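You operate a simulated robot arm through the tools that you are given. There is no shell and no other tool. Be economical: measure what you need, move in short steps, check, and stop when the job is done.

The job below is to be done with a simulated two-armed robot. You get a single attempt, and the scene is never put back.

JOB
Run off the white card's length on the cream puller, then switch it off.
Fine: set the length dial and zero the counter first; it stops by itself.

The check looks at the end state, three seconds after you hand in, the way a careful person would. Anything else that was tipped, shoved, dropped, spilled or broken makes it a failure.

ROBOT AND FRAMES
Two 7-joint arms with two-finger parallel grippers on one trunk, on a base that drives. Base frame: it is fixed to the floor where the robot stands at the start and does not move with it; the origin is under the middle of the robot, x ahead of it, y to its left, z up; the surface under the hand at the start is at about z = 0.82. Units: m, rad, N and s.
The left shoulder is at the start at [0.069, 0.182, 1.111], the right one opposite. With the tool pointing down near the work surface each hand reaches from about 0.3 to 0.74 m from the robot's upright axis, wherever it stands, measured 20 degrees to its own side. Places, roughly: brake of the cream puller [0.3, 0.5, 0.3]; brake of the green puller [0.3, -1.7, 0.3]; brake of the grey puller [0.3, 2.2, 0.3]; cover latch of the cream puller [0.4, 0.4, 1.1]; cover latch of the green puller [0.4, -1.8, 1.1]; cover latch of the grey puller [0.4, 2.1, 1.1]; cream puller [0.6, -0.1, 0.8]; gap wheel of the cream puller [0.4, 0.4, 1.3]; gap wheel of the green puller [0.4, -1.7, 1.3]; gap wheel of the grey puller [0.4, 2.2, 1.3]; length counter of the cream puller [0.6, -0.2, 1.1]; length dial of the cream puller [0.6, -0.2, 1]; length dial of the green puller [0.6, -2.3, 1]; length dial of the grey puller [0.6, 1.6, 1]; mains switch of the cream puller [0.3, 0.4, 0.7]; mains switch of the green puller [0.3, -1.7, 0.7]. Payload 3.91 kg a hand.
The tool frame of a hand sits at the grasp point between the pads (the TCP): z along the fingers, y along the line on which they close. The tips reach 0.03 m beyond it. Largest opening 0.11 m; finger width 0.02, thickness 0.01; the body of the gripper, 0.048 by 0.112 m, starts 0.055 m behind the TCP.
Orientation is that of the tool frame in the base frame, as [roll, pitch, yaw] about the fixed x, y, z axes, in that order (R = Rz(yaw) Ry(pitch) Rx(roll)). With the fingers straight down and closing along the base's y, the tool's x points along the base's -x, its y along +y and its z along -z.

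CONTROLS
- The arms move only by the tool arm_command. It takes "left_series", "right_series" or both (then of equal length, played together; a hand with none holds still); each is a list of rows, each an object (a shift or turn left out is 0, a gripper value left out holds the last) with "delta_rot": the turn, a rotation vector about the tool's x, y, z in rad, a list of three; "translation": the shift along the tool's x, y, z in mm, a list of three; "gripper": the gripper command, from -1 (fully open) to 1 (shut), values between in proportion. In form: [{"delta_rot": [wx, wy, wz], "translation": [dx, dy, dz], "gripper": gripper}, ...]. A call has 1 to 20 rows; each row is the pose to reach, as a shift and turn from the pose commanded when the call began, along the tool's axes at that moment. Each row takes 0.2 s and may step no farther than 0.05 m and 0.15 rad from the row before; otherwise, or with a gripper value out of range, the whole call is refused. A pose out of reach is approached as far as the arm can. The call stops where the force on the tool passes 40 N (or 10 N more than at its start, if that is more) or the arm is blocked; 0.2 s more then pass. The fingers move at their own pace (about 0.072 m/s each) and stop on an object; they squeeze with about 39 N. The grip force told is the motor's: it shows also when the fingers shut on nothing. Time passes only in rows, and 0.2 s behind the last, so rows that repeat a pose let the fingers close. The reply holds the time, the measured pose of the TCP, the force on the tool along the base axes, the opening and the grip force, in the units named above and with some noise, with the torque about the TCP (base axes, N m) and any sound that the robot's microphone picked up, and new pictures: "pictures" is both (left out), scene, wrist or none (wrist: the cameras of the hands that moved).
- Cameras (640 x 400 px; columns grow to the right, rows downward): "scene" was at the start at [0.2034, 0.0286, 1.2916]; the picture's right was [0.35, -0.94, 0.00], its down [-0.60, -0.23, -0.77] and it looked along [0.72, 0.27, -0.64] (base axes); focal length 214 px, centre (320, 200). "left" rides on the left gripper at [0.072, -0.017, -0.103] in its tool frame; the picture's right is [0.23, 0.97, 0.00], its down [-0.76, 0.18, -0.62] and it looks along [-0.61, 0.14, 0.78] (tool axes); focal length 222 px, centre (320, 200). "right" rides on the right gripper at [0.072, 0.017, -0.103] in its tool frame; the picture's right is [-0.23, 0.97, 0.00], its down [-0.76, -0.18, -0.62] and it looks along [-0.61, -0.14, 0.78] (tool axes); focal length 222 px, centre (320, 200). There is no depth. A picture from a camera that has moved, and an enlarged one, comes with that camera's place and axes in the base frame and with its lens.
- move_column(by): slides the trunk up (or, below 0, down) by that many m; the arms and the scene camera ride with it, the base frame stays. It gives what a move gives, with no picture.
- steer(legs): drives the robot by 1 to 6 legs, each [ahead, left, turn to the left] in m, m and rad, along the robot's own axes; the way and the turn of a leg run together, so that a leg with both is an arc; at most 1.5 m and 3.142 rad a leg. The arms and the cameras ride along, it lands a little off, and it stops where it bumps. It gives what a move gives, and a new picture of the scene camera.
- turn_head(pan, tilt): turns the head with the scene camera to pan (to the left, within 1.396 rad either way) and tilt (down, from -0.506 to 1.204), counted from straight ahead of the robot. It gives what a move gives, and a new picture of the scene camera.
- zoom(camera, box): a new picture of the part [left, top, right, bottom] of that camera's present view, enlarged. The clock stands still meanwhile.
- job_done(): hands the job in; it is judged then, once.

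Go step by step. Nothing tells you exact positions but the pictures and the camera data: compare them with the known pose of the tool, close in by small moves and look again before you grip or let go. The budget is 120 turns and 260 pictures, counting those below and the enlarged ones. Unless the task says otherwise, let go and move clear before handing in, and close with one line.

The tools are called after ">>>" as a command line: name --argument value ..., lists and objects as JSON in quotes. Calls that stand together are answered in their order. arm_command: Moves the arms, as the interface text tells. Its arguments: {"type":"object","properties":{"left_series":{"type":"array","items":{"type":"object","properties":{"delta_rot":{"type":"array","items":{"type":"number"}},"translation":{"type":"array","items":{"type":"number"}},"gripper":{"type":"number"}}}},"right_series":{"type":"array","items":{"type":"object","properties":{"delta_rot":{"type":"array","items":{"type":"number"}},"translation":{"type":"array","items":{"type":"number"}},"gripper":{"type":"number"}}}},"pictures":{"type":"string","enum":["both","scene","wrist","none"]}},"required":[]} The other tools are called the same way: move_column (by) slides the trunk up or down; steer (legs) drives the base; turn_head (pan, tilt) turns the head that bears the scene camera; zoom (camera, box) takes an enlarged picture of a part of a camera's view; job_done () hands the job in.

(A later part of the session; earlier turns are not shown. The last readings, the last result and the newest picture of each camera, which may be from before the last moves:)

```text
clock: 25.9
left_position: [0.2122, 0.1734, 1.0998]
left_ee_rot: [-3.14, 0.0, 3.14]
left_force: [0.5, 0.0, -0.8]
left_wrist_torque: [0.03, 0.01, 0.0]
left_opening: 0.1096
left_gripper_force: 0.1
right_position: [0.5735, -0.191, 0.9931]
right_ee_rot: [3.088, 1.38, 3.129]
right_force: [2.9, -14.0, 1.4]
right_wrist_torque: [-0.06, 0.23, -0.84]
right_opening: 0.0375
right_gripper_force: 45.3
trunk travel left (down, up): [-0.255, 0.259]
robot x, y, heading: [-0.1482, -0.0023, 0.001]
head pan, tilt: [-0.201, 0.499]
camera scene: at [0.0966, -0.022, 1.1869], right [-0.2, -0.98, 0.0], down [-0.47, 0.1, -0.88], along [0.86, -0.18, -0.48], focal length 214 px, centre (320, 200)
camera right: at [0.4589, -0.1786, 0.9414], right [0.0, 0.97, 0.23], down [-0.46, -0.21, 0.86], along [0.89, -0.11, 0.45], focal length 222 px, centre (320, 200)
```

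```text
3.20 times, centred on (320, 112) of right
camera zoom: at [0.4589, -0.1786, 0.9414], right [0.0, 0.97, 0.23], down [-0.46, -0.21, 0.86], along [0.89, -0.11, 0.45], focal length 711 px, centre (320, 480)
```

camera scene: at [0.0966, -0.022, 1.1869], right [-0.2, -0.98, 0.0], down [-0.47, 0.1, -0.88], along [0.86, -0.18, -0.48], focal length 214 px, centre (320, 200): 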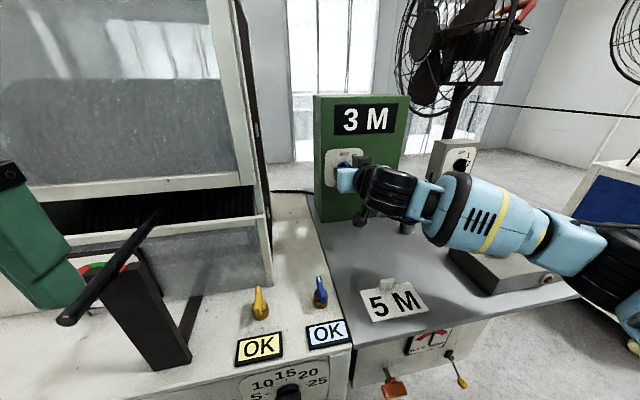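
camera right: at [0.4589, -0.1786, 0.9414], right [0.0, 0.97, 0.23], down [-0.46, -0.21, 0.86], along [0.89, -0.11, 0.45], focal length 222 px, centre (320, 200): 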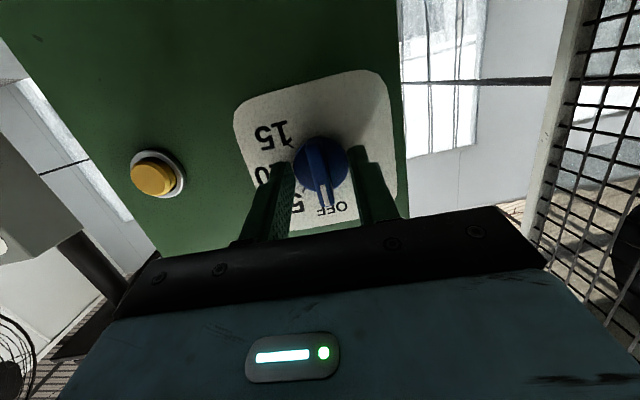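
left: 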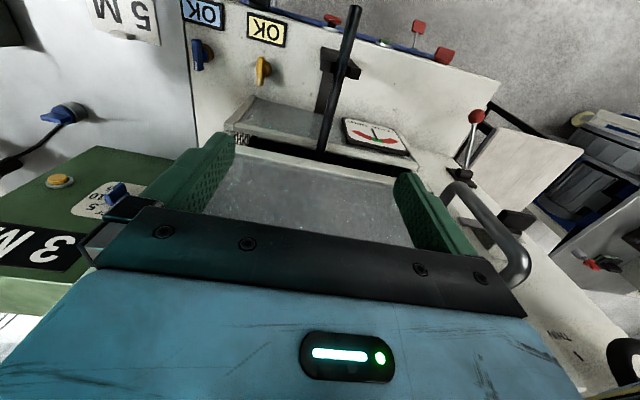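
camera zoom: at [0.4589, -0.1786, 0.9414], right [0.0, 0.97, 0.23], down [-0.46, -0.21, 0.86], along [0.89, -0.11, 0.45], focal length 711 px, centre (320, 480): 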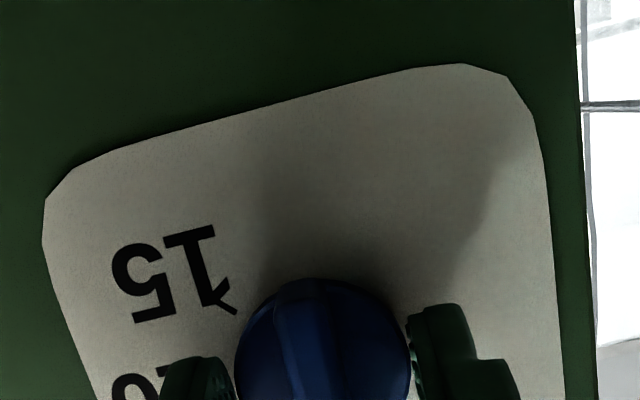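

The fingers closed on the round base of the knob (37 mm), not on its bar. I open, back off 14 mm, and close on the bar.

>>> arm_command --right_series '[{"gripper": 0.0}, {"gripper": 0.0}, {"translation": [1, -4, -7], "gripper": 0.0}, {"translation": [2, -4, -14], "gripper": 0.0}, {"translation": [2, -4, -14], "gripper": 1}, {"translation": [2, -4, -14], "gripper": 1}, {"translation": [2, -4, -14], "gripper": 1}, {"translation": [2, -4, -14], "gripper": 1}]' --pictures "wrist"

```text
clock: 27.7
left_position: [0.2098, 0.1744, 1.1005]
left_ee_rot: [-3.138, 0.002, 3.141]
left_force: [0.3, 0.0, 1.2]
left_wrist_torque: [0.02, 0.02, 0.0]
left_opening: 0.11
left_gripper_force: 0.1
right_position: [0.5581, -0.1923, 0.9936]
right_ee_rot: [3.093, 1.381, -3.139]
right_force: [0.4, 3.2, -0.2]
right_wrist_torque: [0.01, -0.28, -0.23]
right_opening: 0.0102
right_gripper_force: 45.0
trunk travel left (down, up): [-0.255, 0.259]
robot x, y, heading: [-0.1502, -0.003, -0.001]
head pan, tilt: [-0.201, 0.499]
camera right: at [0.4442, -0.1796, 0.9424], right [0.0, 0.97, 0.23], down [-0.46, -0.21, 0.86], along [0.89, -0.1, 0.45], focal length 222 px, centre (320, 200)
```

right: 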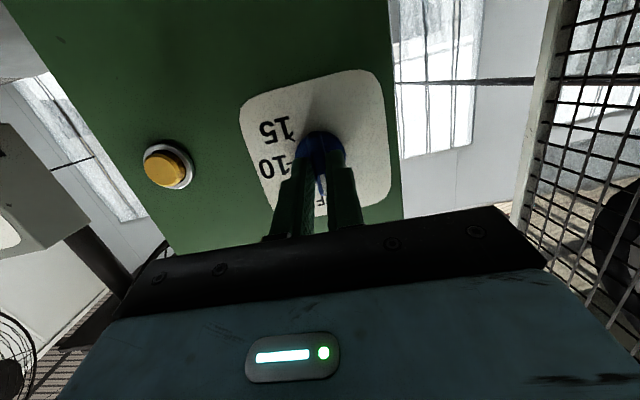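

I hold the bar now (10 mm). I turn 45° clockwise about the knob's axis, to 5.

>>> arm_command --right_series '[{"delta_rot": [-0.025, 0, 0.128], "translation": [0, -0.7, 0], "gripper": 1}, {"delta_rot": [-0.05, 0, 0.257], "translation": [0, -1.3, 0], "gripper": 1}, {"delta_rot": [-0.075, 0, 0.385], "translation": [0.4, -2, 0], "gripper": 1}, {"delta_rot": [-0.1, 0, 0.513], "translation": [0.7, -2.5, 0], "gripper": 1}, {"delta_rot": [-0.125, 0, 0.642], "translation": [1, -3, 0], "gripper": 1}, {"delta_rot": [-0.149, 0, 0.77], "translation": [1.5, -3.5, 0], "gripper": 1}, {"delta_rot": [-0.149, 0, 0.77], "translation": [1.5, -3.5, 0], "gripper": 1}]'

>>> zoom --camera "scene" --box '[290, 130, 418, 210]'

```text
clock: 29.3
left_position: [0.2114, 0.1766, 1.0991]
left_ee_rot: [-3.137, 0.001, 3.139]
left_force: [-1.1, 0.3, 0.5]
left_wrist_torque: [-0.03, 0.0, -0.02]
left_opening: 0.1103
left_gripper_force: 0.1
right_position: [0.5586, -0.1944, 0.9928]
right_ee_rot: [1.757, 0.76, 1.886]
right_force: [2.8, 10.8, 3.3]
right_wrist_torque: [0.04, -0.21, -0.31]
right_opening: 0.0099
right_gripper_force: 45.2
trunk travel left (down, up): [-0.255, 0.259]
robot x, y, heading: [-0.1491, 0.0014, 0.0]
head pan, tilt: [-0.201, 0.499]
camera scene: at [0.0964, -0.0186, 1.187], right [-0.2, -0.98, 0.0], down [-0.47, 0.09, -0.88], along [0.86, -0.18, -0.48], focal length 214 px, centre (320, 200)
camera right: at [0.4423, -0.1519, 0.9692], right [0.02, 0.52, 0.85], down [-0.43, -0.77, 0.48], along [0.9, -0.37, 0.21], focal length 222 px, centre (320, 200)
```

scene: 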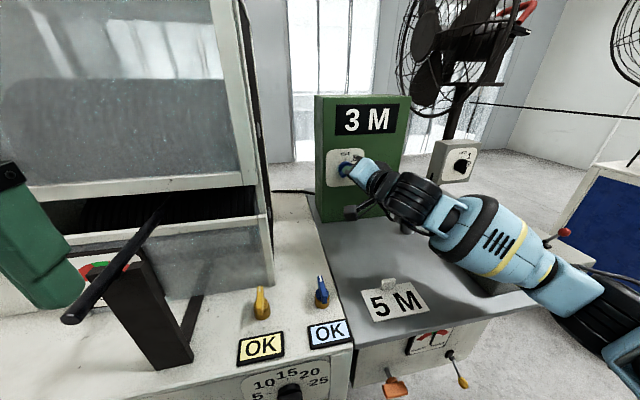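
right: 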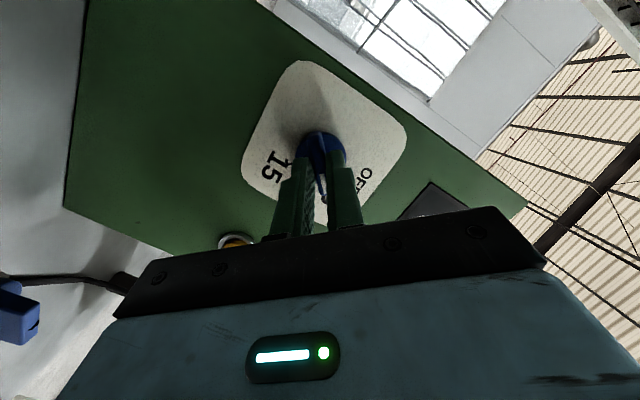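

```text
5.00 times, centred on (354, 170) of scene
camera zoom: at [0.0964, -0.0186, 1.187], right [-0.2, -0.98, 0.0], down [-0.47, 0.09, -0.88], along [0.86, -0.18, -0.48], focal length 1072 px, centre (150, 350)
```

zoom: 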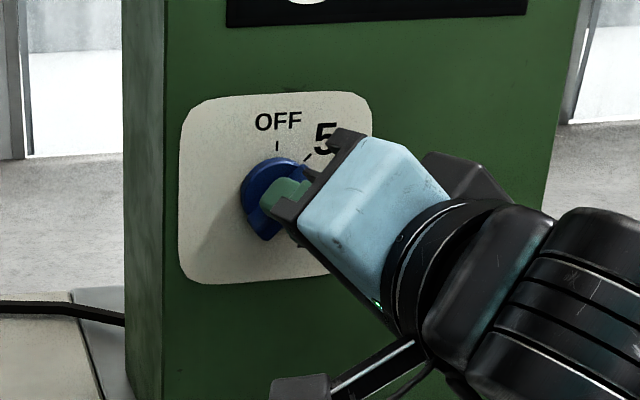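

The knob has turned with the hand. I open and back straight off to read it.

>>> arm_command --right_series '[{"gripper": 0.3}, {"gripper": 0.3}, {"translation": [0, 0, -25], "gripper": 0.3}, {"translation": [0, 0, -60], "gripper": 0.3}, {"translation": [0, 0, -90], "gripper": 0.3}, {"translation": [0, 0, -90], "gripper": 0.3}]'

>>> zoom --camera "scene" --box '[290, 130, 418, 210]'

>>> zoom --camera "right" --box '[200, 20, 440, 170]'

```text
clock: 30.7
left_position: [0.2113, 0.1753, 1.1012]
left_ee_rot: [-3.138, 0.001, 3.141]
left_force: [-0.4, -0.1, 0.8]
left_wrist_torque: [0.02, -0.03, 0.03]
left_opening: 0.1102
left_gripper_force: 0.1
right_position: [0.4724, -0.2125, 1.0051]
right_ee_rot: [1.754, 0.761, 1.879]
right_force: [0.4, -0.6, -0.1]
right_wrist_torque: [0.01, -0.01, 0.01]
right_opening: 0.0386
right_gripper_force: 0.1
trunk travel left (down, up): [-0.255, 0.259]
robot x, y, heading: [-0.1511, 0.0003, -0.004]
head pan, tilt: [-0.201, 0.499]
camera scene: at [0.0966, -0.0201, 1.1869], right [-0.2, -0.98, 0.0], down [-0.47, 0.1, -0.88], along [0.86, -0.18, -0.48], focal length 214 px, centre (320, 200)
camera right: at [0.3552, -0.1694, 0.9802], right [0.02, 0.53, 0.85], down [-0.43, -0.76, 0.48], along [0.9, -0.38, 0.21], focal length 222 px, centre (320, 200)
```

scene: 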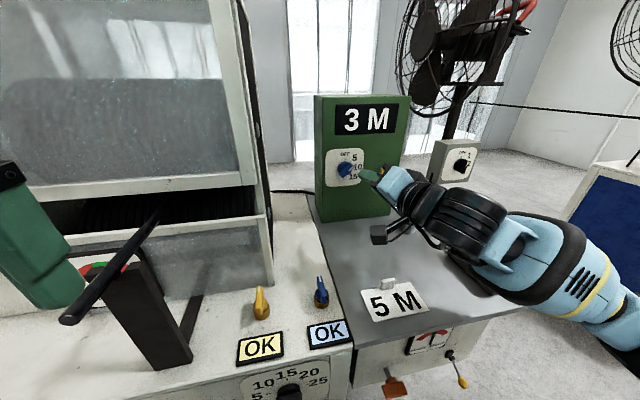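
right: 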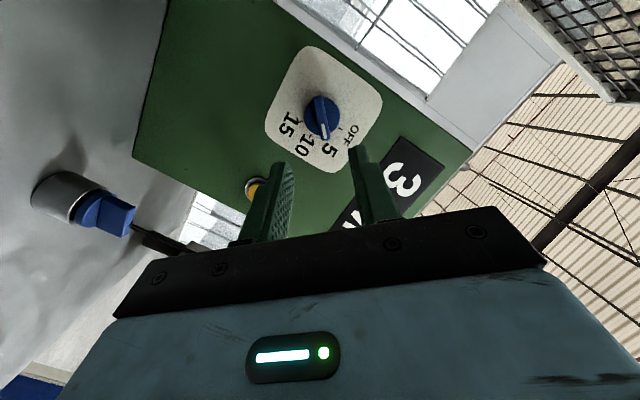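

```text
5.00 times, centred on (354, 170) of scene
camera zoom: at [0.0966, -0.0201, 1.1869], right [-0.2, -0.98, 0.0], down [-0.47, 0.1, -0.88], along [0.86, -0.18, -0.48], focal length 1072 px, centre (150, 350)
```

zoom: 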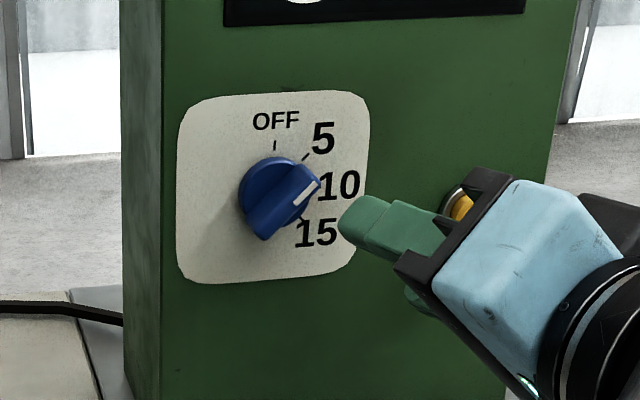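

```text
2.67 times, centred on (320, 95) of right
camera zoom: at [0.3552, -0.1694, 0.9802], right [0.02, 0.53, 0.85], down [-0.43, -0.76, 0.48], along [0.9, -0.38, 0.21], focal length 592 px, centre (320, 480)
```

zoom: 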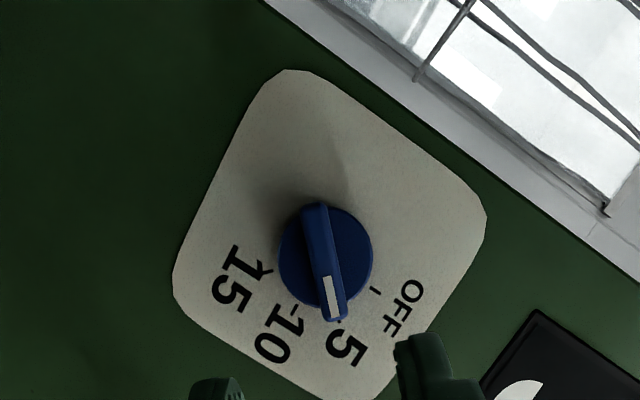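

The dial now reads 5. Next is the yellow zero button: I rotate the hand back and close the fingers.

>>> arm_command --right_series '[{"delta_rot": [0.025, 0, -0.128], "gripper": 1}, {"delta_rot": [0.05, 0, -0.257], "gripper": 1}, {"delta_rot": [0.075, 0, -0.385], "gripper": 1}, {"delta_rot": [0.1, 0, -0.513], "gripper": 1}, {"delta_rot": [0.125, 0, -0.642], "gripper": 1}, {"delta_rot": [0.149, 0, -0.77], "gripper": 1}, {"delta_rot": [0.149, 0, -0.77], "gripper": 1}]' --pictures "none"

>>> arm_command --right_series '[{"translation": [5, -30, 5]}, {"translation": [10, -60, 10]}, {"translation": [14, -86, 15]}, {"translation": [14, -86, 15]}]'

```text
clock: 32.3
left_position: [0.2111, 0.1755, 1.0994]
left_ee_rot: [-3.137, 0.0, 3.141]
left_force: [1.1, -0.4, -0.8]
left_wrist_torque: [0.01, -0.03, 0.01]
left_opening: 0.1102
left_gripper_force: 0.1
right_position: [0.4716, -0.2121, 1.0043]
right_ee_rot: [3.106, 1.381, -3.131]
right_force: [-0.8, -0.5, 0.5]
right_wrist_torque: [0.01, 0.02, 0.0]
right_opening: 0.0
right_gripper_force: 38.0
trunk travel left (down, up): [-0.255, 0.259]
robot x, y, heading: [-0.1497, -0.0004, -0.006]
head pan, tilt: [-0.201, 0.499]
```

```text
clock: 33.3
left_position: [0.2114, 0.1755, 1.1004]
left_ee_rot: [-3.138, 0.0, 3.139]
left_force: [-0.4, 0.5, 0.4]
left_wrist_torque: [0.03, 0.0, 0.0]
left_opening: 0.11
left_gripper_force: 0.1
right_position: [0.4876, -0.2974, 0.9868]
right_ee_rot: [3.095, 1.383, -3.141]
right_force: [-0.1, 0.7, -0.8]
right_wrist_torque: [0.03, 0.0, -0.01]
right_opening: 0.0
right_gripper_force: 37.6
trunk travel left (down, up): [-0.255, 0.259]
robot x, y, heading: [-0.1506, -0.0022, -0.004]
head pan, tilt: [-0.201, 0.499]
camera scene: at [0.0964, -0.0199, 1.1869], right [-0.2, -0.98, 0.0], down [-0.47, 0.1, -0.88], along [0.86, -0.18, -0.48], focal length 214 px, centre (320, 200)
camera right: at [0.3727, -0.286, 0.9349], right [0.0, 0.97, 0.23], down [-0.46, -0.21, 0.86], along [0.89, -0.1, 0.45], focal length 222 px, centre (320, 200)
```

scene: 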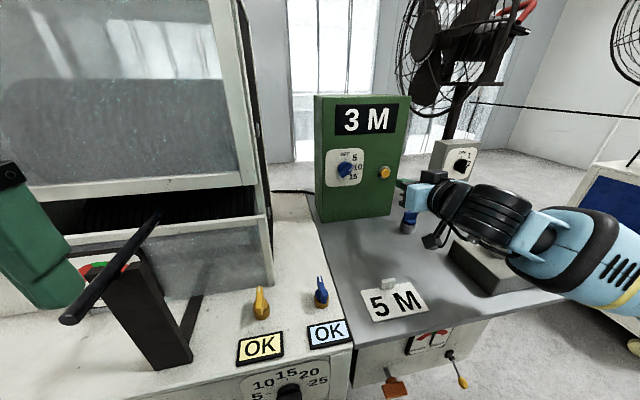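
right: 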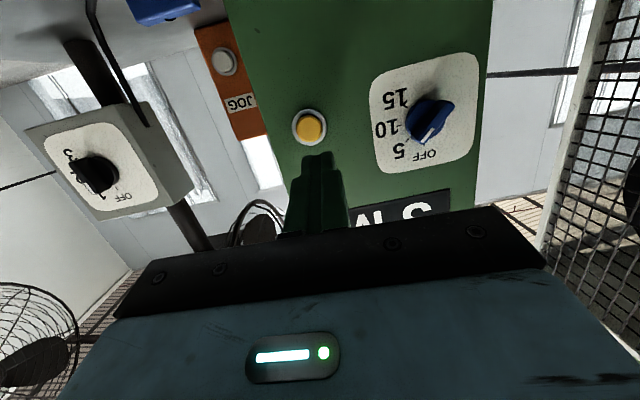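

The fingertip lines up with the yellow button (0.595, −0.301, 0.970). I push in along the tool in short steps.

>>> arm_command --right_series '[{"translation": [-1, -4, 25]}, {"translation": [-2, -4, 50]}, {"translation": [-2, -4, 65]}, {"translation": [-2, -4, 72]}, {"translation": [-2, -4, 76]}, {"translation": [-2, -4, 76]}]'

>>> zoom --camera "scene" --box '[310, 90, 438, 170]'

```text
clock: 34.7
left_position: [0.2116, 0.1751, 1.101]
left_ee_rot: [-3.139, 0.001, 3.141]
left_force: [0.7, -0.2, -0.6]
left_wrist_torque: [-0.01, -0.01, -0.02]
left_opening: 0.11
left_gripper_force: 0.0
right_position: [0.563, -0.2973, 0.9741]
right_ee_rot: [3.094, 1.38, 3.141]
right_force: [0.2, 0.1, 0.1]
right_wrist_torque: [0.02, -0.04, 0.05]
right_opening: 0.0
right_gripper_force: 37.5
trunk travel left (down, up): [-0.255, 0.259]
robot x, y, heading: [-0.1482, 0.0019, 0.002]
head pan, tilt: [-0.201, 0.499]
camera scene: at [0.0963, -0.0202, 1.1869], right [-0.2, -0.98, 0.0], down [-0.47, 0.1, -0.88], along [0.86, -0.18, -0.48], focal length 214 px, centre (320, 200)
camera right: at [0.4474, -0.2859, 0.9229], right [0.0, 0.97, 0.23], down [-0.46, -0.21, 0.86], along [0.89, -0.1, 0.45], focal length 222 px, centre (320, 200)
```

scene: 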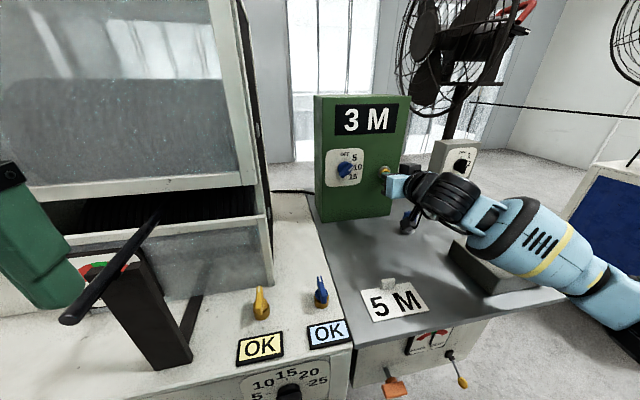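
right: 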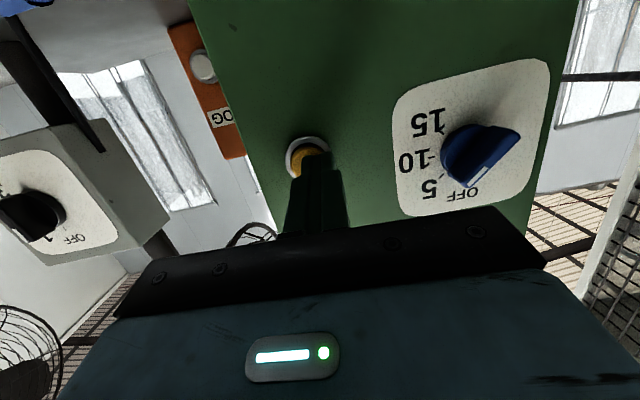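

```text
5.00 times, centred on (374, 130) of scene
camera zoom: at [0.0963, -0.0202, 1.1869], right [-0.2, -0.98, 0.0], down [-0.47, 0.1, -0.88], along [0.86, -0.18, -0.48], focal length 1072 px, centre (50, 550)
```

zoom: 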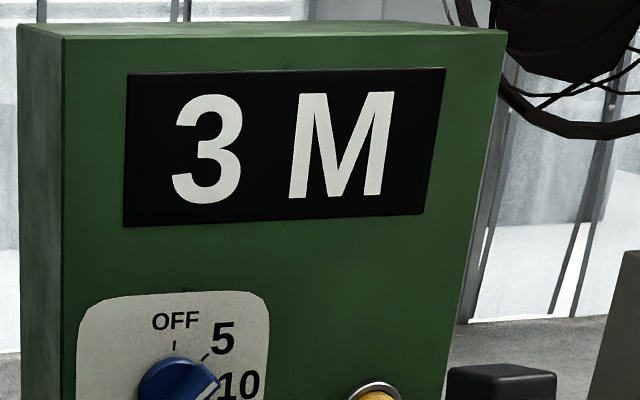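

Not touching yet. I continue in 3 mm steps, shifted 4 mm right.

>>> arm_command --right_series '[{"translation": [0, -5, 3]}, {"translation": [0, -5, 6]}, {"translation": [0, -5, 9]}, {"translation": [0, -5, 12]}, {"translation": [0, -5, 15]}, {"translation": [0, -5, 15]}]'

```text
clock: 36.1
left_position: [0.2092, 0.1747, 1.0996]
left_ee_rot: [-3.139, 0.0, 3.14]
left_force: [-0.1, 0.7, 0.2]
left_wrist_torque: [-0.02, 0.03, -0.05]
left_opening: 0.11
left_gripper_force: 0.0
right_position: [0.5736, -0.3018, 0.9735]
right_ee_rot: [3.093, 1.383, -3.14]
right_force: [-26.2, -2.5, -0.3]
right_wrist_torque: [-0.07, -0.1, -0.12]
right_opening: 0.0
right_gripper_force: 37.4
trunk travel left (down, up): [-0.255, 0.259]
robot x, y, heading: [-0.1478, -0.0022, -0.001]
head pan, tilt: [-0.201, 0.499]
heard: click
camera scene: at [0.0929, -0.0207, 1.1876], right [-0.2, -0.98, 0.0], down [-0.47, 0.1, -0.88], along [0.86, -0.18, -0.48], focal length 214 px, centre (320, 200)
camera right: at [0.4593, -0.291, 0.9217], right [0.0, 0.97, 0.23], down [-0.46, -0.21, 0.86], along [0.89, -0.11, 0.45], focal length 222 px, centre (320, 200)
```

scene: 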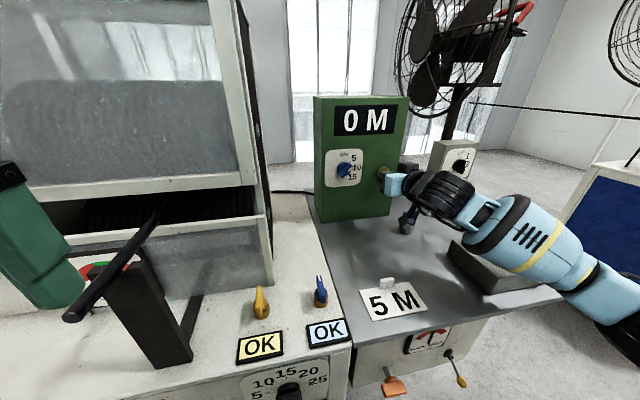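
right: 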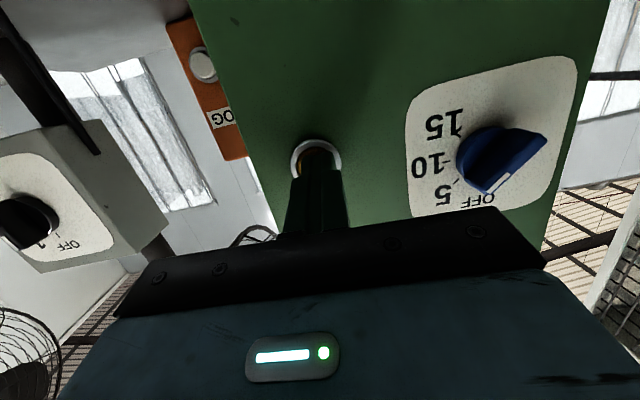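

Click, and the counter reads 0 M. I retract the right hand and back the robot away to work on the front panel.

>>> arm_command --right_series '[{"translation": [0, 0, -20]}, {"translation": [-5, 0, -60]}, {"translation": [-20, 5, -100]}, {"translation": [-40, 10, -130]}, {"translation": [-40, 10, -130]}]' --pictures "none"

>>> steer --legs '[[-0.38, 0, 0]]'

>>> turn_head --pan 0.25 --tilt 0.6

>>> zoom --camera "scene" --box '[150, 20, 470, 220]'

```text
clock: 37.3
left_position: [0.212, 0.1755, 1.1006]
left_ee_rot: [-3.138, 0.0, 3.139]
left_force: [0.5, 0.0, -0.5]
left_wrist_torque: [0.02, -0.01, 0.02]
left_opening: 0.1102
left_gripper_force: 0.2
right_position: [0.4559, -0.2983, 1.0363]
right_ee_rot: [3.095, 1.382, 3.141]
right_force: [0.5, 0.1, 1.5]
right_wrist_torque: [-0.01, 0.0, -0.04]
right_opening: 0.0
right_gripper_force: 37.9
trunk travel left (down, up): [-0.255, 0.259]
robot x, y, heading: [-0.1474, -0.0002, -0.004]
head pan, tilt: [-0.201, 0.499]
```

```text
clock: 39.7
left_position: [-0.1653, 0.1749, 1.1005]
left_ee_rot: [-3.138, 0.001, 3.139]
left_force: [-0.9, -0.1, 0.4]
left_wrist_torque: [-0.04, 0.02, -0.01]
left_opening: 0.1101
left_gripper_force: 0.0
right_position: [0.0795, -0.2985, 1.0359]
right_ee_rot: [3.094, 1.384, 3.139]
right_force: [0.1, 0.3, 0.1]
right_wrist_torque: [0.01, 0.0, 0.02]
right_opening: 0.0001
right_gripper_force: 37.6
trunk travel left (down, up): [-0.255, 0.259]
robot x, y, heading: [-0.5259, -0.0013, -0.005]
head pan, tilt: [-0.201, 0.499]
camera scene: at [-0.2805, -0.0198, 1.187], right [-0.2, -0.98, 0.0], down [-0.47, 0.1, -0.88], along [0.86, -0.18, -0.48], focal length 214 px, centre (320, 200)
```

scene: 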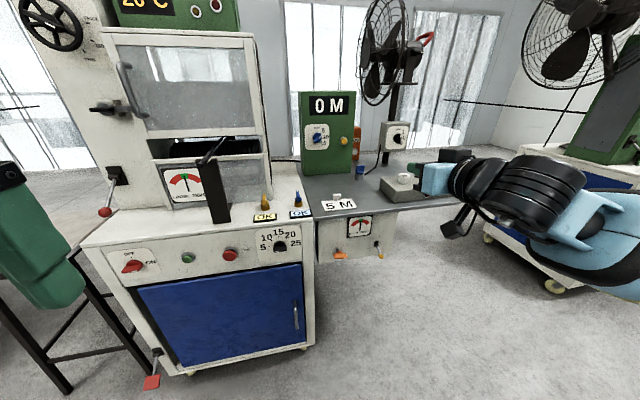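

```text
clock: 40.6
left_position: [-0.1644, 0.1767, 1.1006]
left_ee_rot: [3.14, -0.003, 3.127]
left_force: [-4.3, 65.9, -33.5]
left_wrist_torque: [-6.51, -3.56, -6.14]
left_opening: 0.1104
left_gripper_force: 0.0
right_position: [0.0787, -0.2972, 1.0361]
right_ee_rot: [3.094, 1.38, 3.14]
right_force: [-0.1, 0.0, 0.1]
right_wrist_torque: [0.01, 0.03, -0.01]
right_opening: 0.0002
right_gripper_force: 37.9
trunk travel left (down, up): [-0.255, 0.259]
robot x, y, heading: [-0.5275, 0.0019, 0.003]
head pan, tilt: [0.25, 0.6]
camera scene: at [-0.2801, -0.0127, 1.1824], right [-0.13, -0.99, 0.0], down [-0.52, 0.07, -0.85], along [0.85, -0.11, -0.52], focal length 214 px, centre (320, 200)
```

scene: 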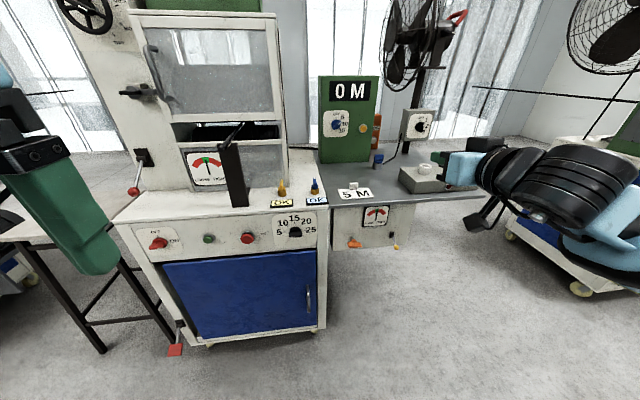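

```text
2.00 times, centred on (310, 120) of scene
camera zoom: at [-0.2801, -0.0127, 1.1824], right [-0.13, -0.99, 0.0], down [-0.52, 0.07, -0.85], along [0.85, -0.11, -0.52], focal length 429 px, centre (340, 360)
```

zoom: 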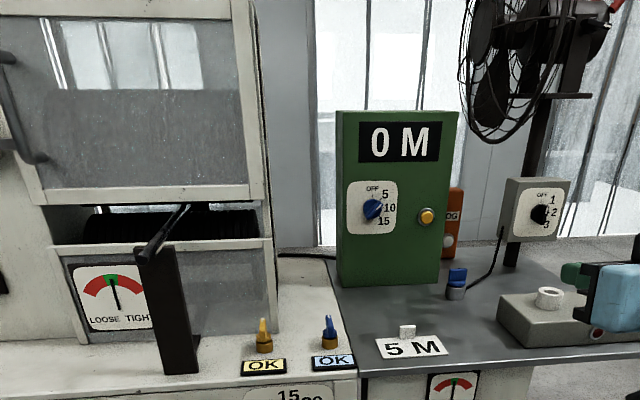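

The counter is at 0 M and the dial at 5. The head is pushing against the left hand, so I turn it back and move the left hand outward and forward.

>>> turn_head --pan -0.2 --tilt 0.5

>>> arm_command --left_series '[{"translation": [-40, 20, 10]}, {"translation": [-80, 40, 30]}, {"translation": [-110, 70, 60]}, {"translation": [-110, 95, 90]}, {"translation": [-110, 115, 110]}, {"translation": [-110, 115, 110]}]' --pictures "scene"

```text
clock: 41.5
left_position: [-0.1646, 0.1752, 1.1007]
left_ee_rot: [-3.137, -0.001, 3.141]
left_force: [-0.7, 0.3, 1.1]
left_wrist_torque: [-0.02, 0.01, -0.02]
left_opening: 0.1101
left_gripper_force: 0.1
right_position: [0.08, -0.2971, 1.0369]
right_ee_rot: [3.095, 1.38, 3.14]
right_force: [0.0, 0.6, 0.2]
right_wrist_torque: [0.0, 0.01, 0.0]
right_opening: 0.0001
right_gripper_force: 37.2
trunk travel left (down, up): [-0.255, 0.259]
robot x, y, heading: [-0.5265, 0.004, -0.002]
head pan, tilt: [-0.201, 0.499]
camera scene: at [-0.2801, -0.0196, 1.1869], right [-0.2, -0.98, 0.0], down [-0.47, 0.1, -0.88], along [0.86, -0.18, -0.48], focal length 214 px, centre (320, 200)
```

scene: 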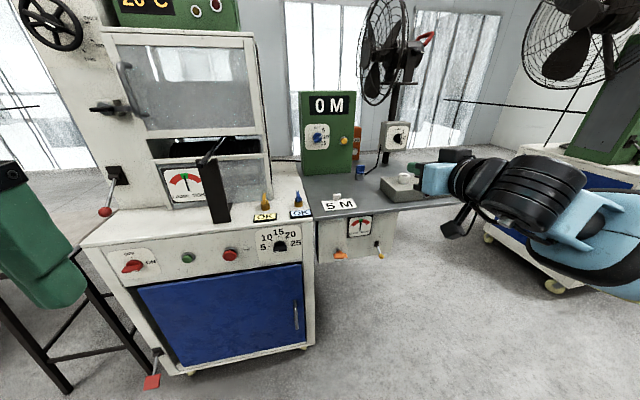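

```text
refused: row 3 steps farther than a row can; nothing moved
```

I redo the left-hand move in smaller steps and check the latch and brake state meanwhile.

>>> arm_command --left_series '[{"translation": [-40, 15, 10]}, {"translation": [-75, 35, 25]}, {"translation": [-100, 60, 45]}, {"translation": [-110, 85, 75]}, {"translation": [-110, 110, 105]}, {"translation": [-110, 110, 105]}]' --pictures "scene"

>>> zoom --camera "scene" --box '[0, 0, 288, 180]'

>>> zoom --camera "scene" --box '[80, 220, 320, 370]'

```text
clock: 42.9
left_position: [-0.0537, 0.2845, 0.9947]
left_ee_rot: [-3.141, -0.001, 3.137]
left_force: [0.6, 0.5, -0.7]
left_wrist_torque: [0.0, 0.0, 0.01]
left_opening: 0.1099
left_gripper_force: 0.0
right_position: [0.0803, -0.298, 1.0361]
right_ee_rot: [3.092, 1.38, 3.138]
right_force: [0.6, -0.5, -0.3]
right_wrist_torque: [0.0, 0.02, 0.02]
right_opening: 0.0
right_gripper_force: 37.7
trunk travel left (down, up): [-0.255, 0.259]
robot x, y, heading: [-0.5288, 0.0022, -0.003]
head pan, tilt: [-0.201, 0.499]
camera scene: at [-0.2801, -0.0202, 1.1869], right [-0.2, -0.98, 0.0], down [-0.47, 0.1, -0.88], along [0.86, -0.18, -0.48], focal length 214 px, centre (320, 200)
```

scene: 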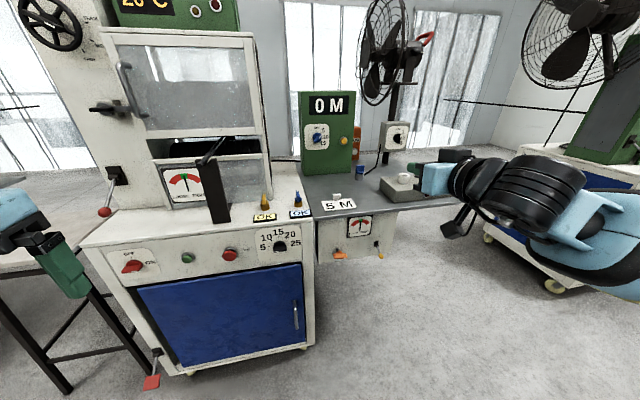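

```text
2.22 times, centred on (144, 90) of scene
camera zoom: at [-0.2801, -0.0202, 1.1869], right [-0.2, -0.98, 0.0], down [-0.47, 0.1, -0.88], along [0.86, -0.18, -0.48], focal length 477 px, centre (711, 444)
```

zoom: 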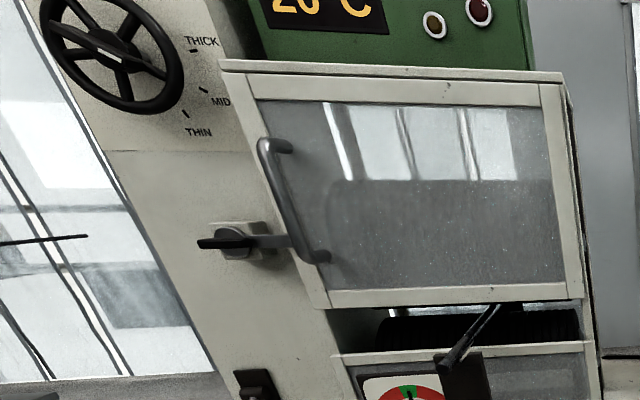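

```text
2.67 times, centred on (200, 295) of scene
camera zoom: at [-0.2801, -0.0202, 1.1869], right [-0.2, -0.98, 0.0], down [-0.47, 0.1, -0.88], along [0.86, -0.18, -0.48], focal length 572 px, centre (640, -53)
```

zoom: 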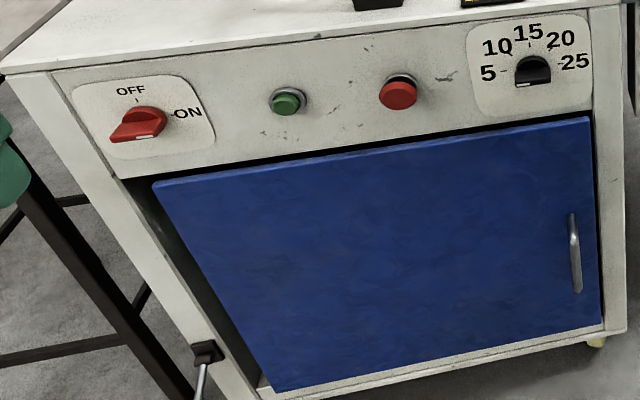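

The cover is closed, gauge in green, mains ON. I lower the trunk and turn the left hand forward towards the green button at about (0.30, 0.288, 0.70).

>>> move_column --by -0.2

>>> arm_command --left_series '[{"delta_rot": [0, -0.125, 0], "translation": [-18, 0, 7], "gripper": 1}, {"delta_rot": [0, -0.25, 0], "translation": [-36, 0, 14], "gripper": 1}, {"delta_rot": [0, -0.375, 0], "translation": [-54, 0, 21], "gripper": 1}, {"delta_rot": [0, -0.5, 0], "translation": [-72, 0, 28], "gripper": 1}, {"delta_rot": [0, -0.625, 0], "translation": [-90, 0, 35], "gripper": 1}, {"delta_rot": [0, -0.75, 0], "translation": [-108, 0, 42], "gripper": 1}, {"delta_rot": [0, -0.875, 0], "translation": [-126, 0, 49], "gripper": 1}, {"delta_rot": [0, -1.0, 0], "translation": [-144, 0, 56], "gripper": 1}, {"delta_rot": [0, -1.125, 0], "translation": [-162, 0, 63], "gripper": 1}, {"delta_rot": [0, -1.25, 0], "translation": [-180, 0, 70], "gripper": 1}, {"delta_rot": [0, -1.375, 0], "translation": [-195, 0, 77], "gripper": 1}, {"delta_rot": [0, -1.375, 0], "translation": [-195, 0, 77], "gripper": 1}]'

```text
clock: 45.0
left_position: [-0.0542, 0.2862, 0.7957]
left_ee_rot: [-3.138, 0.0, 3.141]
left_force: [0.4, 0.5, -1.2]
left_wrist_torque: [-0.02, -0.01, -0.02]
left_opening: 0.1101
left_gripper_force: 0.0
right_position: [0.0795, -0.298, 0.8359]
right_ee_rot: [3.093, 1.382, 3.138]
right_force: [-0.7, 0.9, -0.6]
right_wrist_torque: [0.02, 0.03, -0.01]
right_opening: 0.0
right_gripper_force: 37.7
trunk travel left (down, up): [-0.055, 0.459]
robot x, y, heading: [-0.5245, 0.0018, -0.001]
head pan, tilt: [-0.201, 0.499]
```

```text
clock: 47.6
left_position: [0.1405, 0.284, 0.7174]
left_ee_rot: [-3.128, 1.375, -3.13]
left_force: [0.2, 0.1, 0.6]
left_wrist_torque: [0.01, 0.02, 0.0]
left_opening: 0.0
left_gripper_force: 37.7
right_position: [0.0796, -0.2981, 0.8356]
right_ee_rot: [3.093, 1.381, 3.14]
right_force: [0.6, -0.7, -0.1]
right_wrist_torque: [-0.03, -0.01, 0.0]
right_opening: 0.0
right_gripper_force: 37.7
trunk travel left (down, up): [-0.055, 0.459]
robot x, y, heading: [-0.5281, 0.0007, -0.004]
head pan, tilt: [-0.201, 0.499]
camera scene: at [-0.2027, -0.0199, 0.9589], right [-0.2, -0.98, 0.0], down [-0.47, 0.1, -0.88], along [0.86, -0.18, -0.48], focal length 214 px, centre (320, 200)
camera left: at [0.0248, 0.2674, 0.6671], right [-0.04, 0.97, -0.23], down [-0.46, 0.18, 0.87], along [0.89, 0.14, 0.44], focal length 222 px, centre (320, 200)
```

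scene: 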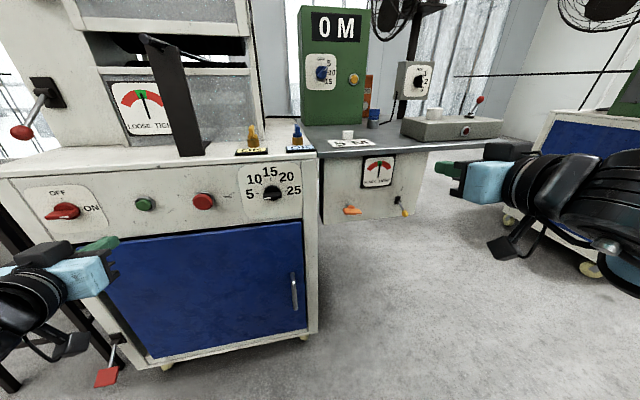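
left: 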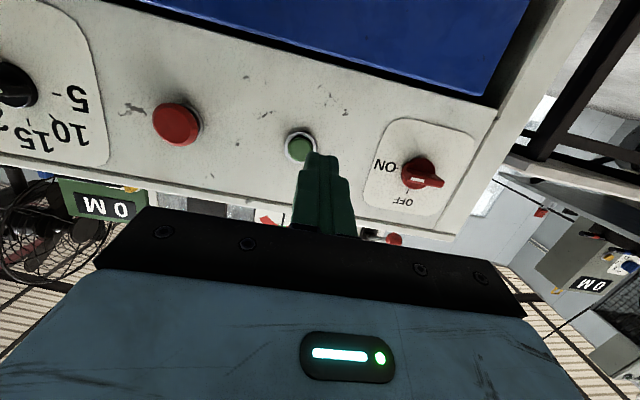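

The green button triangulates to (0.27, 0.27, 0.733). I align the closed left fingertips with it and stop just short.

>>> arm_command --left_series '[{"translation": [-15, -7, 15]}, {"translation": [-32, -14, 35]}, {"translation": [-36, -14, 60]}, {"translation": [-36, -14, 60]}]'

>>> zoom --camera "left" --box '[220, 80, 420, 205]'

```text
clock: 48.6
left_position: [0.2076, 0.2701, 0.7419]
left_ee_rot: [-3.126, 1.374, -3.127]
left_force: [0.7, 0.1, 0.1]
left_wrist_torque: [0.03, -0.02, 0.03]
left_opening: 0.0002
left_gripper_force: 37.5
right_position: [0.0793, -0.2973, 0.8348]
right_ee_rot: [3.094, 1.38, 3.14]
right_force: [0.4, -0.1, 0.3]
right_wrist_torque: [0.05, 0.03, -0.01]
right_opening: 0.0002
right_gripper_force: 37.2
trunk travel left (down, up): [-0.055, 0.459]
robot x, y, heading: [-0.5248, 0.0025, 0.001]
head pan, tilt: [-0.201, 0.499]
camera scene: at [-0.2027, -0.02, 0.9589], right [-0.2, -0.98, 0.0], down [-0.47, 0.1, -0.88], along [0.86, -0.18, -0.48], focal length 214 px, centre (320, 200)
camera left: at [0.0906, 0.2536, 0.6909], right [-0.04, 0.97, -0.23], down [-0.46, 0.18, 0.87], along [0.89, 0.14, 0.44], focal length 222 px, centre (320, 200)
```

scene: 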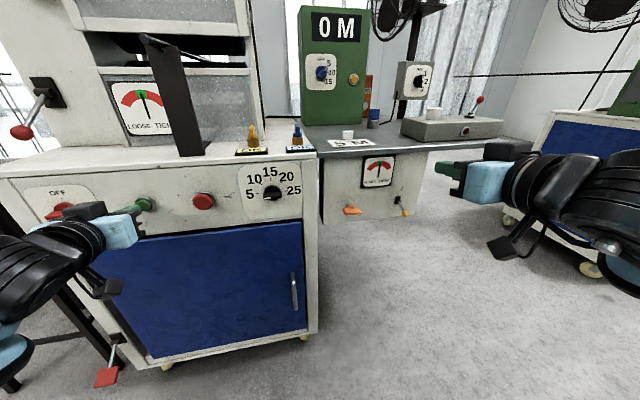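
left: 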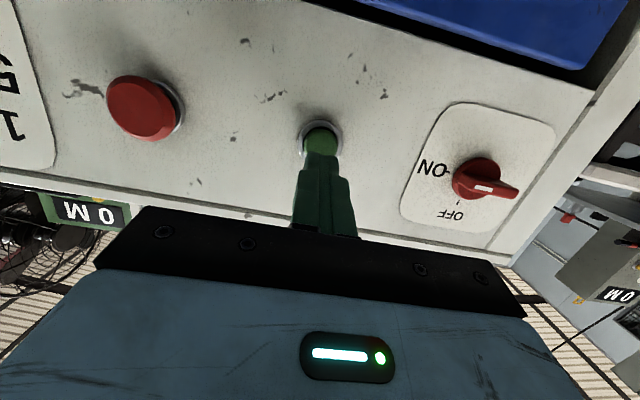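

```text
3.20 times, centred on (320, 142) of left
camera zoom: at [0.0906, 0.2536, 0.6909], right [-0.04, 0.97, -0.23], down [-0.46, 0.18, 0.87], along [0.89, 0.14, 0.44], focal length 711 px, centre (320, 384)
```

zoom: 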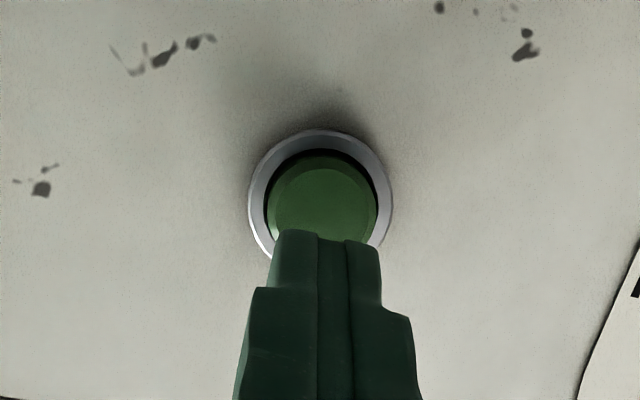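

Aligned on the green button. I push in short steps.

>>> arm_command --left_series '[{"translation": [1, 0, 15]}, {"translation": [1, 0, 25]}, {"translation": [1, 0, 30]}, {"translation": [1, 0, 34]}, {"translation": [1, 0, 38]}, {"translation": [1, 0, 38]}]'

```text
clock: 49.7
left_position: [0.2344, 0.2707, 0.7364]
left_ee_rot: [-3.127, 1.376, -3.132]
left_force: [-31.0, 0.6, -0.3]
left_wrist_torque: [-0.02, -0.09, 0.04]
left_opening: 0.0
left_gripper_force: 37.9
right_position: [0.078, -0.2972, 0.8372]
right_ee_rot: [3.097, 1.384, -3.14]
right_force: [0.9, 0.0, -0.9]
right_wrist_torque: [0.01, 0.01, 0.02]
right_opening: 0.0
right_gripper_force: 37.9
trunk travel left (down, up): [-0.055, 0.459]
robot x, y, heading: [-0.5268, 0.0018, 0.003]
head pan, tilt: [-0.201, 0.499]
heard: click
stopped in row 5 (left hand): the force on the tool passed its limit at 44 N (the readings are from after the stop); the commanded pose is now the measured one
camera scene: at [-0.2059, -0.0191, 0.9597], right [-0.2, -0.98, 0.0], down [-0.47, 0.1, -0.88], along [0.86, -0.18, -0.48], focal length 214 px, centre (320, 200)
camera left: at [0.1181, 0.2536, 0.6856], right [-0.04, 0.97, -0.23], down [-0.46, 0.18, 0.87], along [0.89, 0.14, 0.44], focal length 222 px, centre (320, 200)
```

scene: 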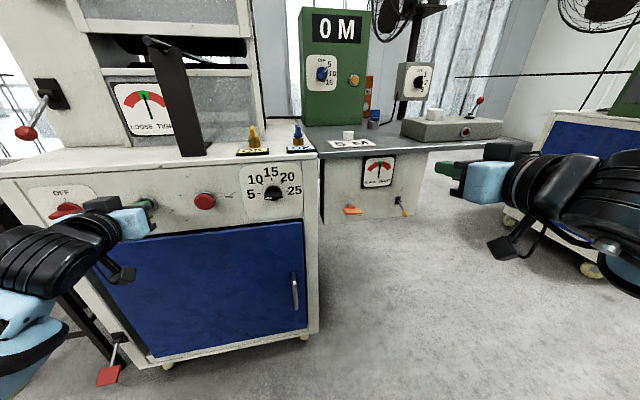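
left: 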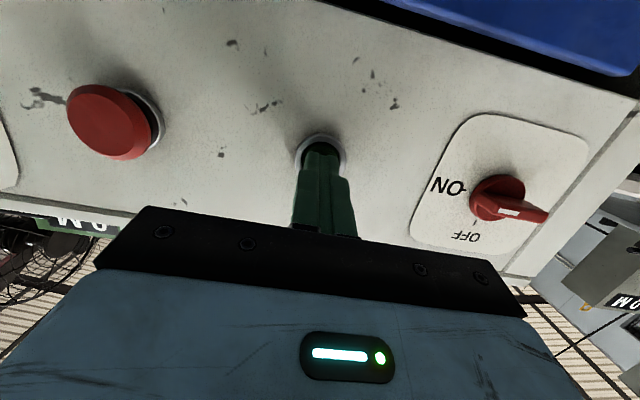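

Clicked. I back off and wait to see whether the counter runs.

>>> arm_command --left_series '[{"translation": [0, 0, -20]}, {"translation": [0, 0, -50]}, {"translation": [0, 0, -70]}, {"translation": [0, 0, -70]}, {"translation": [0, 0, -70]}, {"translation": [0, 0, -70]}, {"translation": [0, 0, -70]}, {"translation": [0, 0, -70]}]'

```text
clock: 51.5
left_position: [0.17, 0.27, 0.748]
left_ee_rot: [-3.128, 1.374, -3.132]
left_force: [0.8, -0.7, 0.1]
left_wrist_torque: [-0.01, -0.03, -0.04]
left_opening: 0.0
left_gripper_force: 37.5
right_position: [0.0799, -0.2981, 0.8366]
right_ee_rot: [3.093, 1.381, 3.14]
right_force: [-0.3, 0.2, 0.8]
right_wrist_torque: [-0.01, 0.01, 0.02]
right_opening: 0.0002
right_gripper_force: 37.9
trunk travel left (down, up): [-0.055, 0.459]
robot x, y, heading: [-0.5277, 0.0006, -0.007]
head pan, tilt: [-0.201, 0.499]
camera scene: at [-0.2033, -0.0196, 0.9589], right [-0.2, -0.98, 0.0], down [-0.47, 0.1, -0.88], along [0.86, -0.18, -0.48], focal length 214 px, centre (320, 200)
camera left: at [0.0523, 0.2533, 0.6972], right [-0.04, 0.97, -0.23], down [-0.46, 0.18, 0.87], along [0.89, 0.14, 0.44], focal length 222 px, centre (320, 200)
```

scene: 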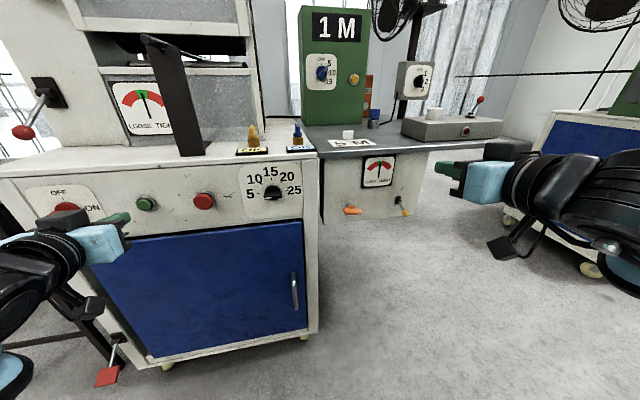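
left: 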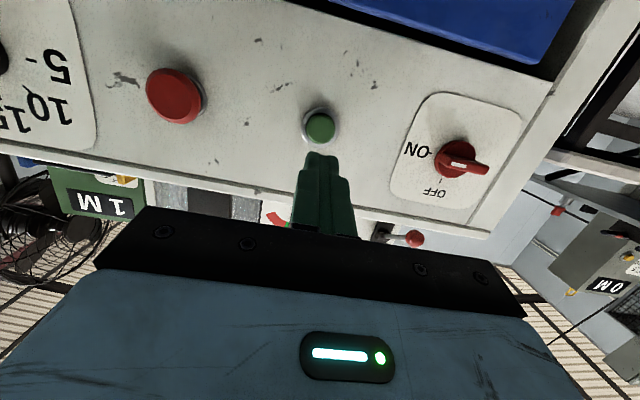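

The puller runs (1 M). While it counts, I position the left hand in front of the mains knob at (0.265, 0.42, 0.729), rolled 90° to grip its horizontal bar.

>>> arm_command --left_series '[{"delta_rot": [-0.027, 0, 0.14], "translation": [1, 14, -3], "gripper": 0.0}, {"delta_rot": [-0.055, 0, 0.28], "translation": [2, 28, -6], "gripper": 0.0}, {"delta_rot": [-0.082, 0, 0.42], "translation": [3, 42, -9], "gripper": 0.0}, {"delta_rot": [-0.109, 0, 0.56], "translation": [4, 56, -12], "gripper": 0.0}, {"delta_rot": [-0.136, 0, 0.7], "translation": [5, 70, -12], "gripper": 0.0}, {"delta_rot": [-0.164, 0, 0.84], "translation": [6, 84, -12], "gripper": 0.0}, {"delta_rot": [-0.191, 0, 0.98], "translation": [7, 98, -12], "gripper": 0.0}, {"delta_rot": [-0.218, 0, 1.12], "translation": [8, 112, -12], "gripper": 0.0}, {"delta_rot": [-0.245, 0, 1.26], "translation": [9, 126, -12], "gripper": 0.0}, {"delta_rot": [-0.273, 0, 1.4], "translation": [10, 140, -12], "gripper": 0.0}, {"delta_rot": [-0.3, 0, 1.54], "translation": [12, 145, -12], "gripper": 0.0}, {"delta_rot": [-0.3, 0, 1.54], "translation": [12, 145, -12], "gripper": 0.0}]'

```text
clock: 54.1
left_position: [0.1556, 0.4153, 0.7376]
left_ee_rot: [1.577, 0.001, 1.759]
left_force: [-0.1, 0.5, -0.8]
left_wrist_torque: [-0.03, 0.01, -0.01]
left_opening: 0.0551
left_gripper_force: 0.0
right_position: [0.0801, -0.2963, 0.8362]
right_ee_rot: [3.092, 1.382, 3.141]
right_force: [-0.4, 0.1, 0.7]
right_wrist_torque: [0.04, -0.02, -0.02]
right_opening: 0.0001
right_gripper_force: 37.5
trunk travel left (down, up): [-0.055, 0.459]
robot x, y, heading: [-0.5254, -0.0029, 0.001]
head pan, tilt: [-0.201, 0.499]
camera scene: at [-0.2033, -0.0196, 0.9589], right [-0.2, -0.98, 0.0], down [-0.47, 0.1, -0.88], along [0.86, -0.18, -0.48], focal length 214 px, centre (320, 200)
camera left: at [0.0388, 0.4677, 0.722], right [-0.04, 0.23, 0.97], down [-0.47, -0.86, 0.18], along [0.88, -0.45, 0.14], focal length 222 px, centre (320, 200)
```

scene: 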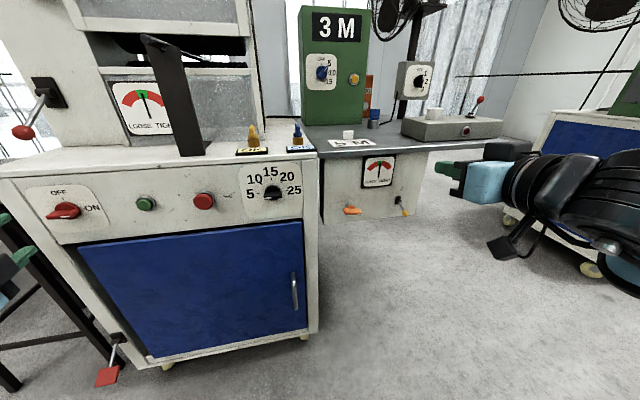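
left: 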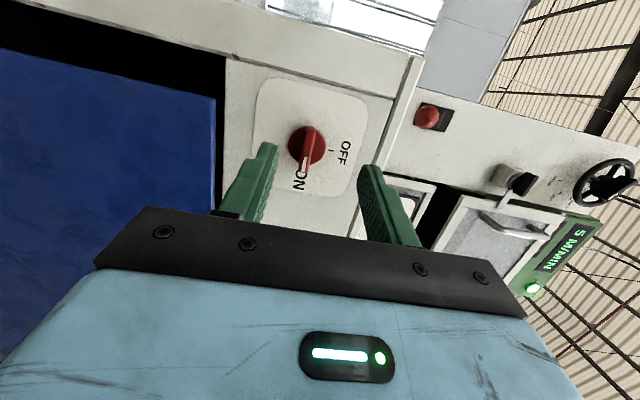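

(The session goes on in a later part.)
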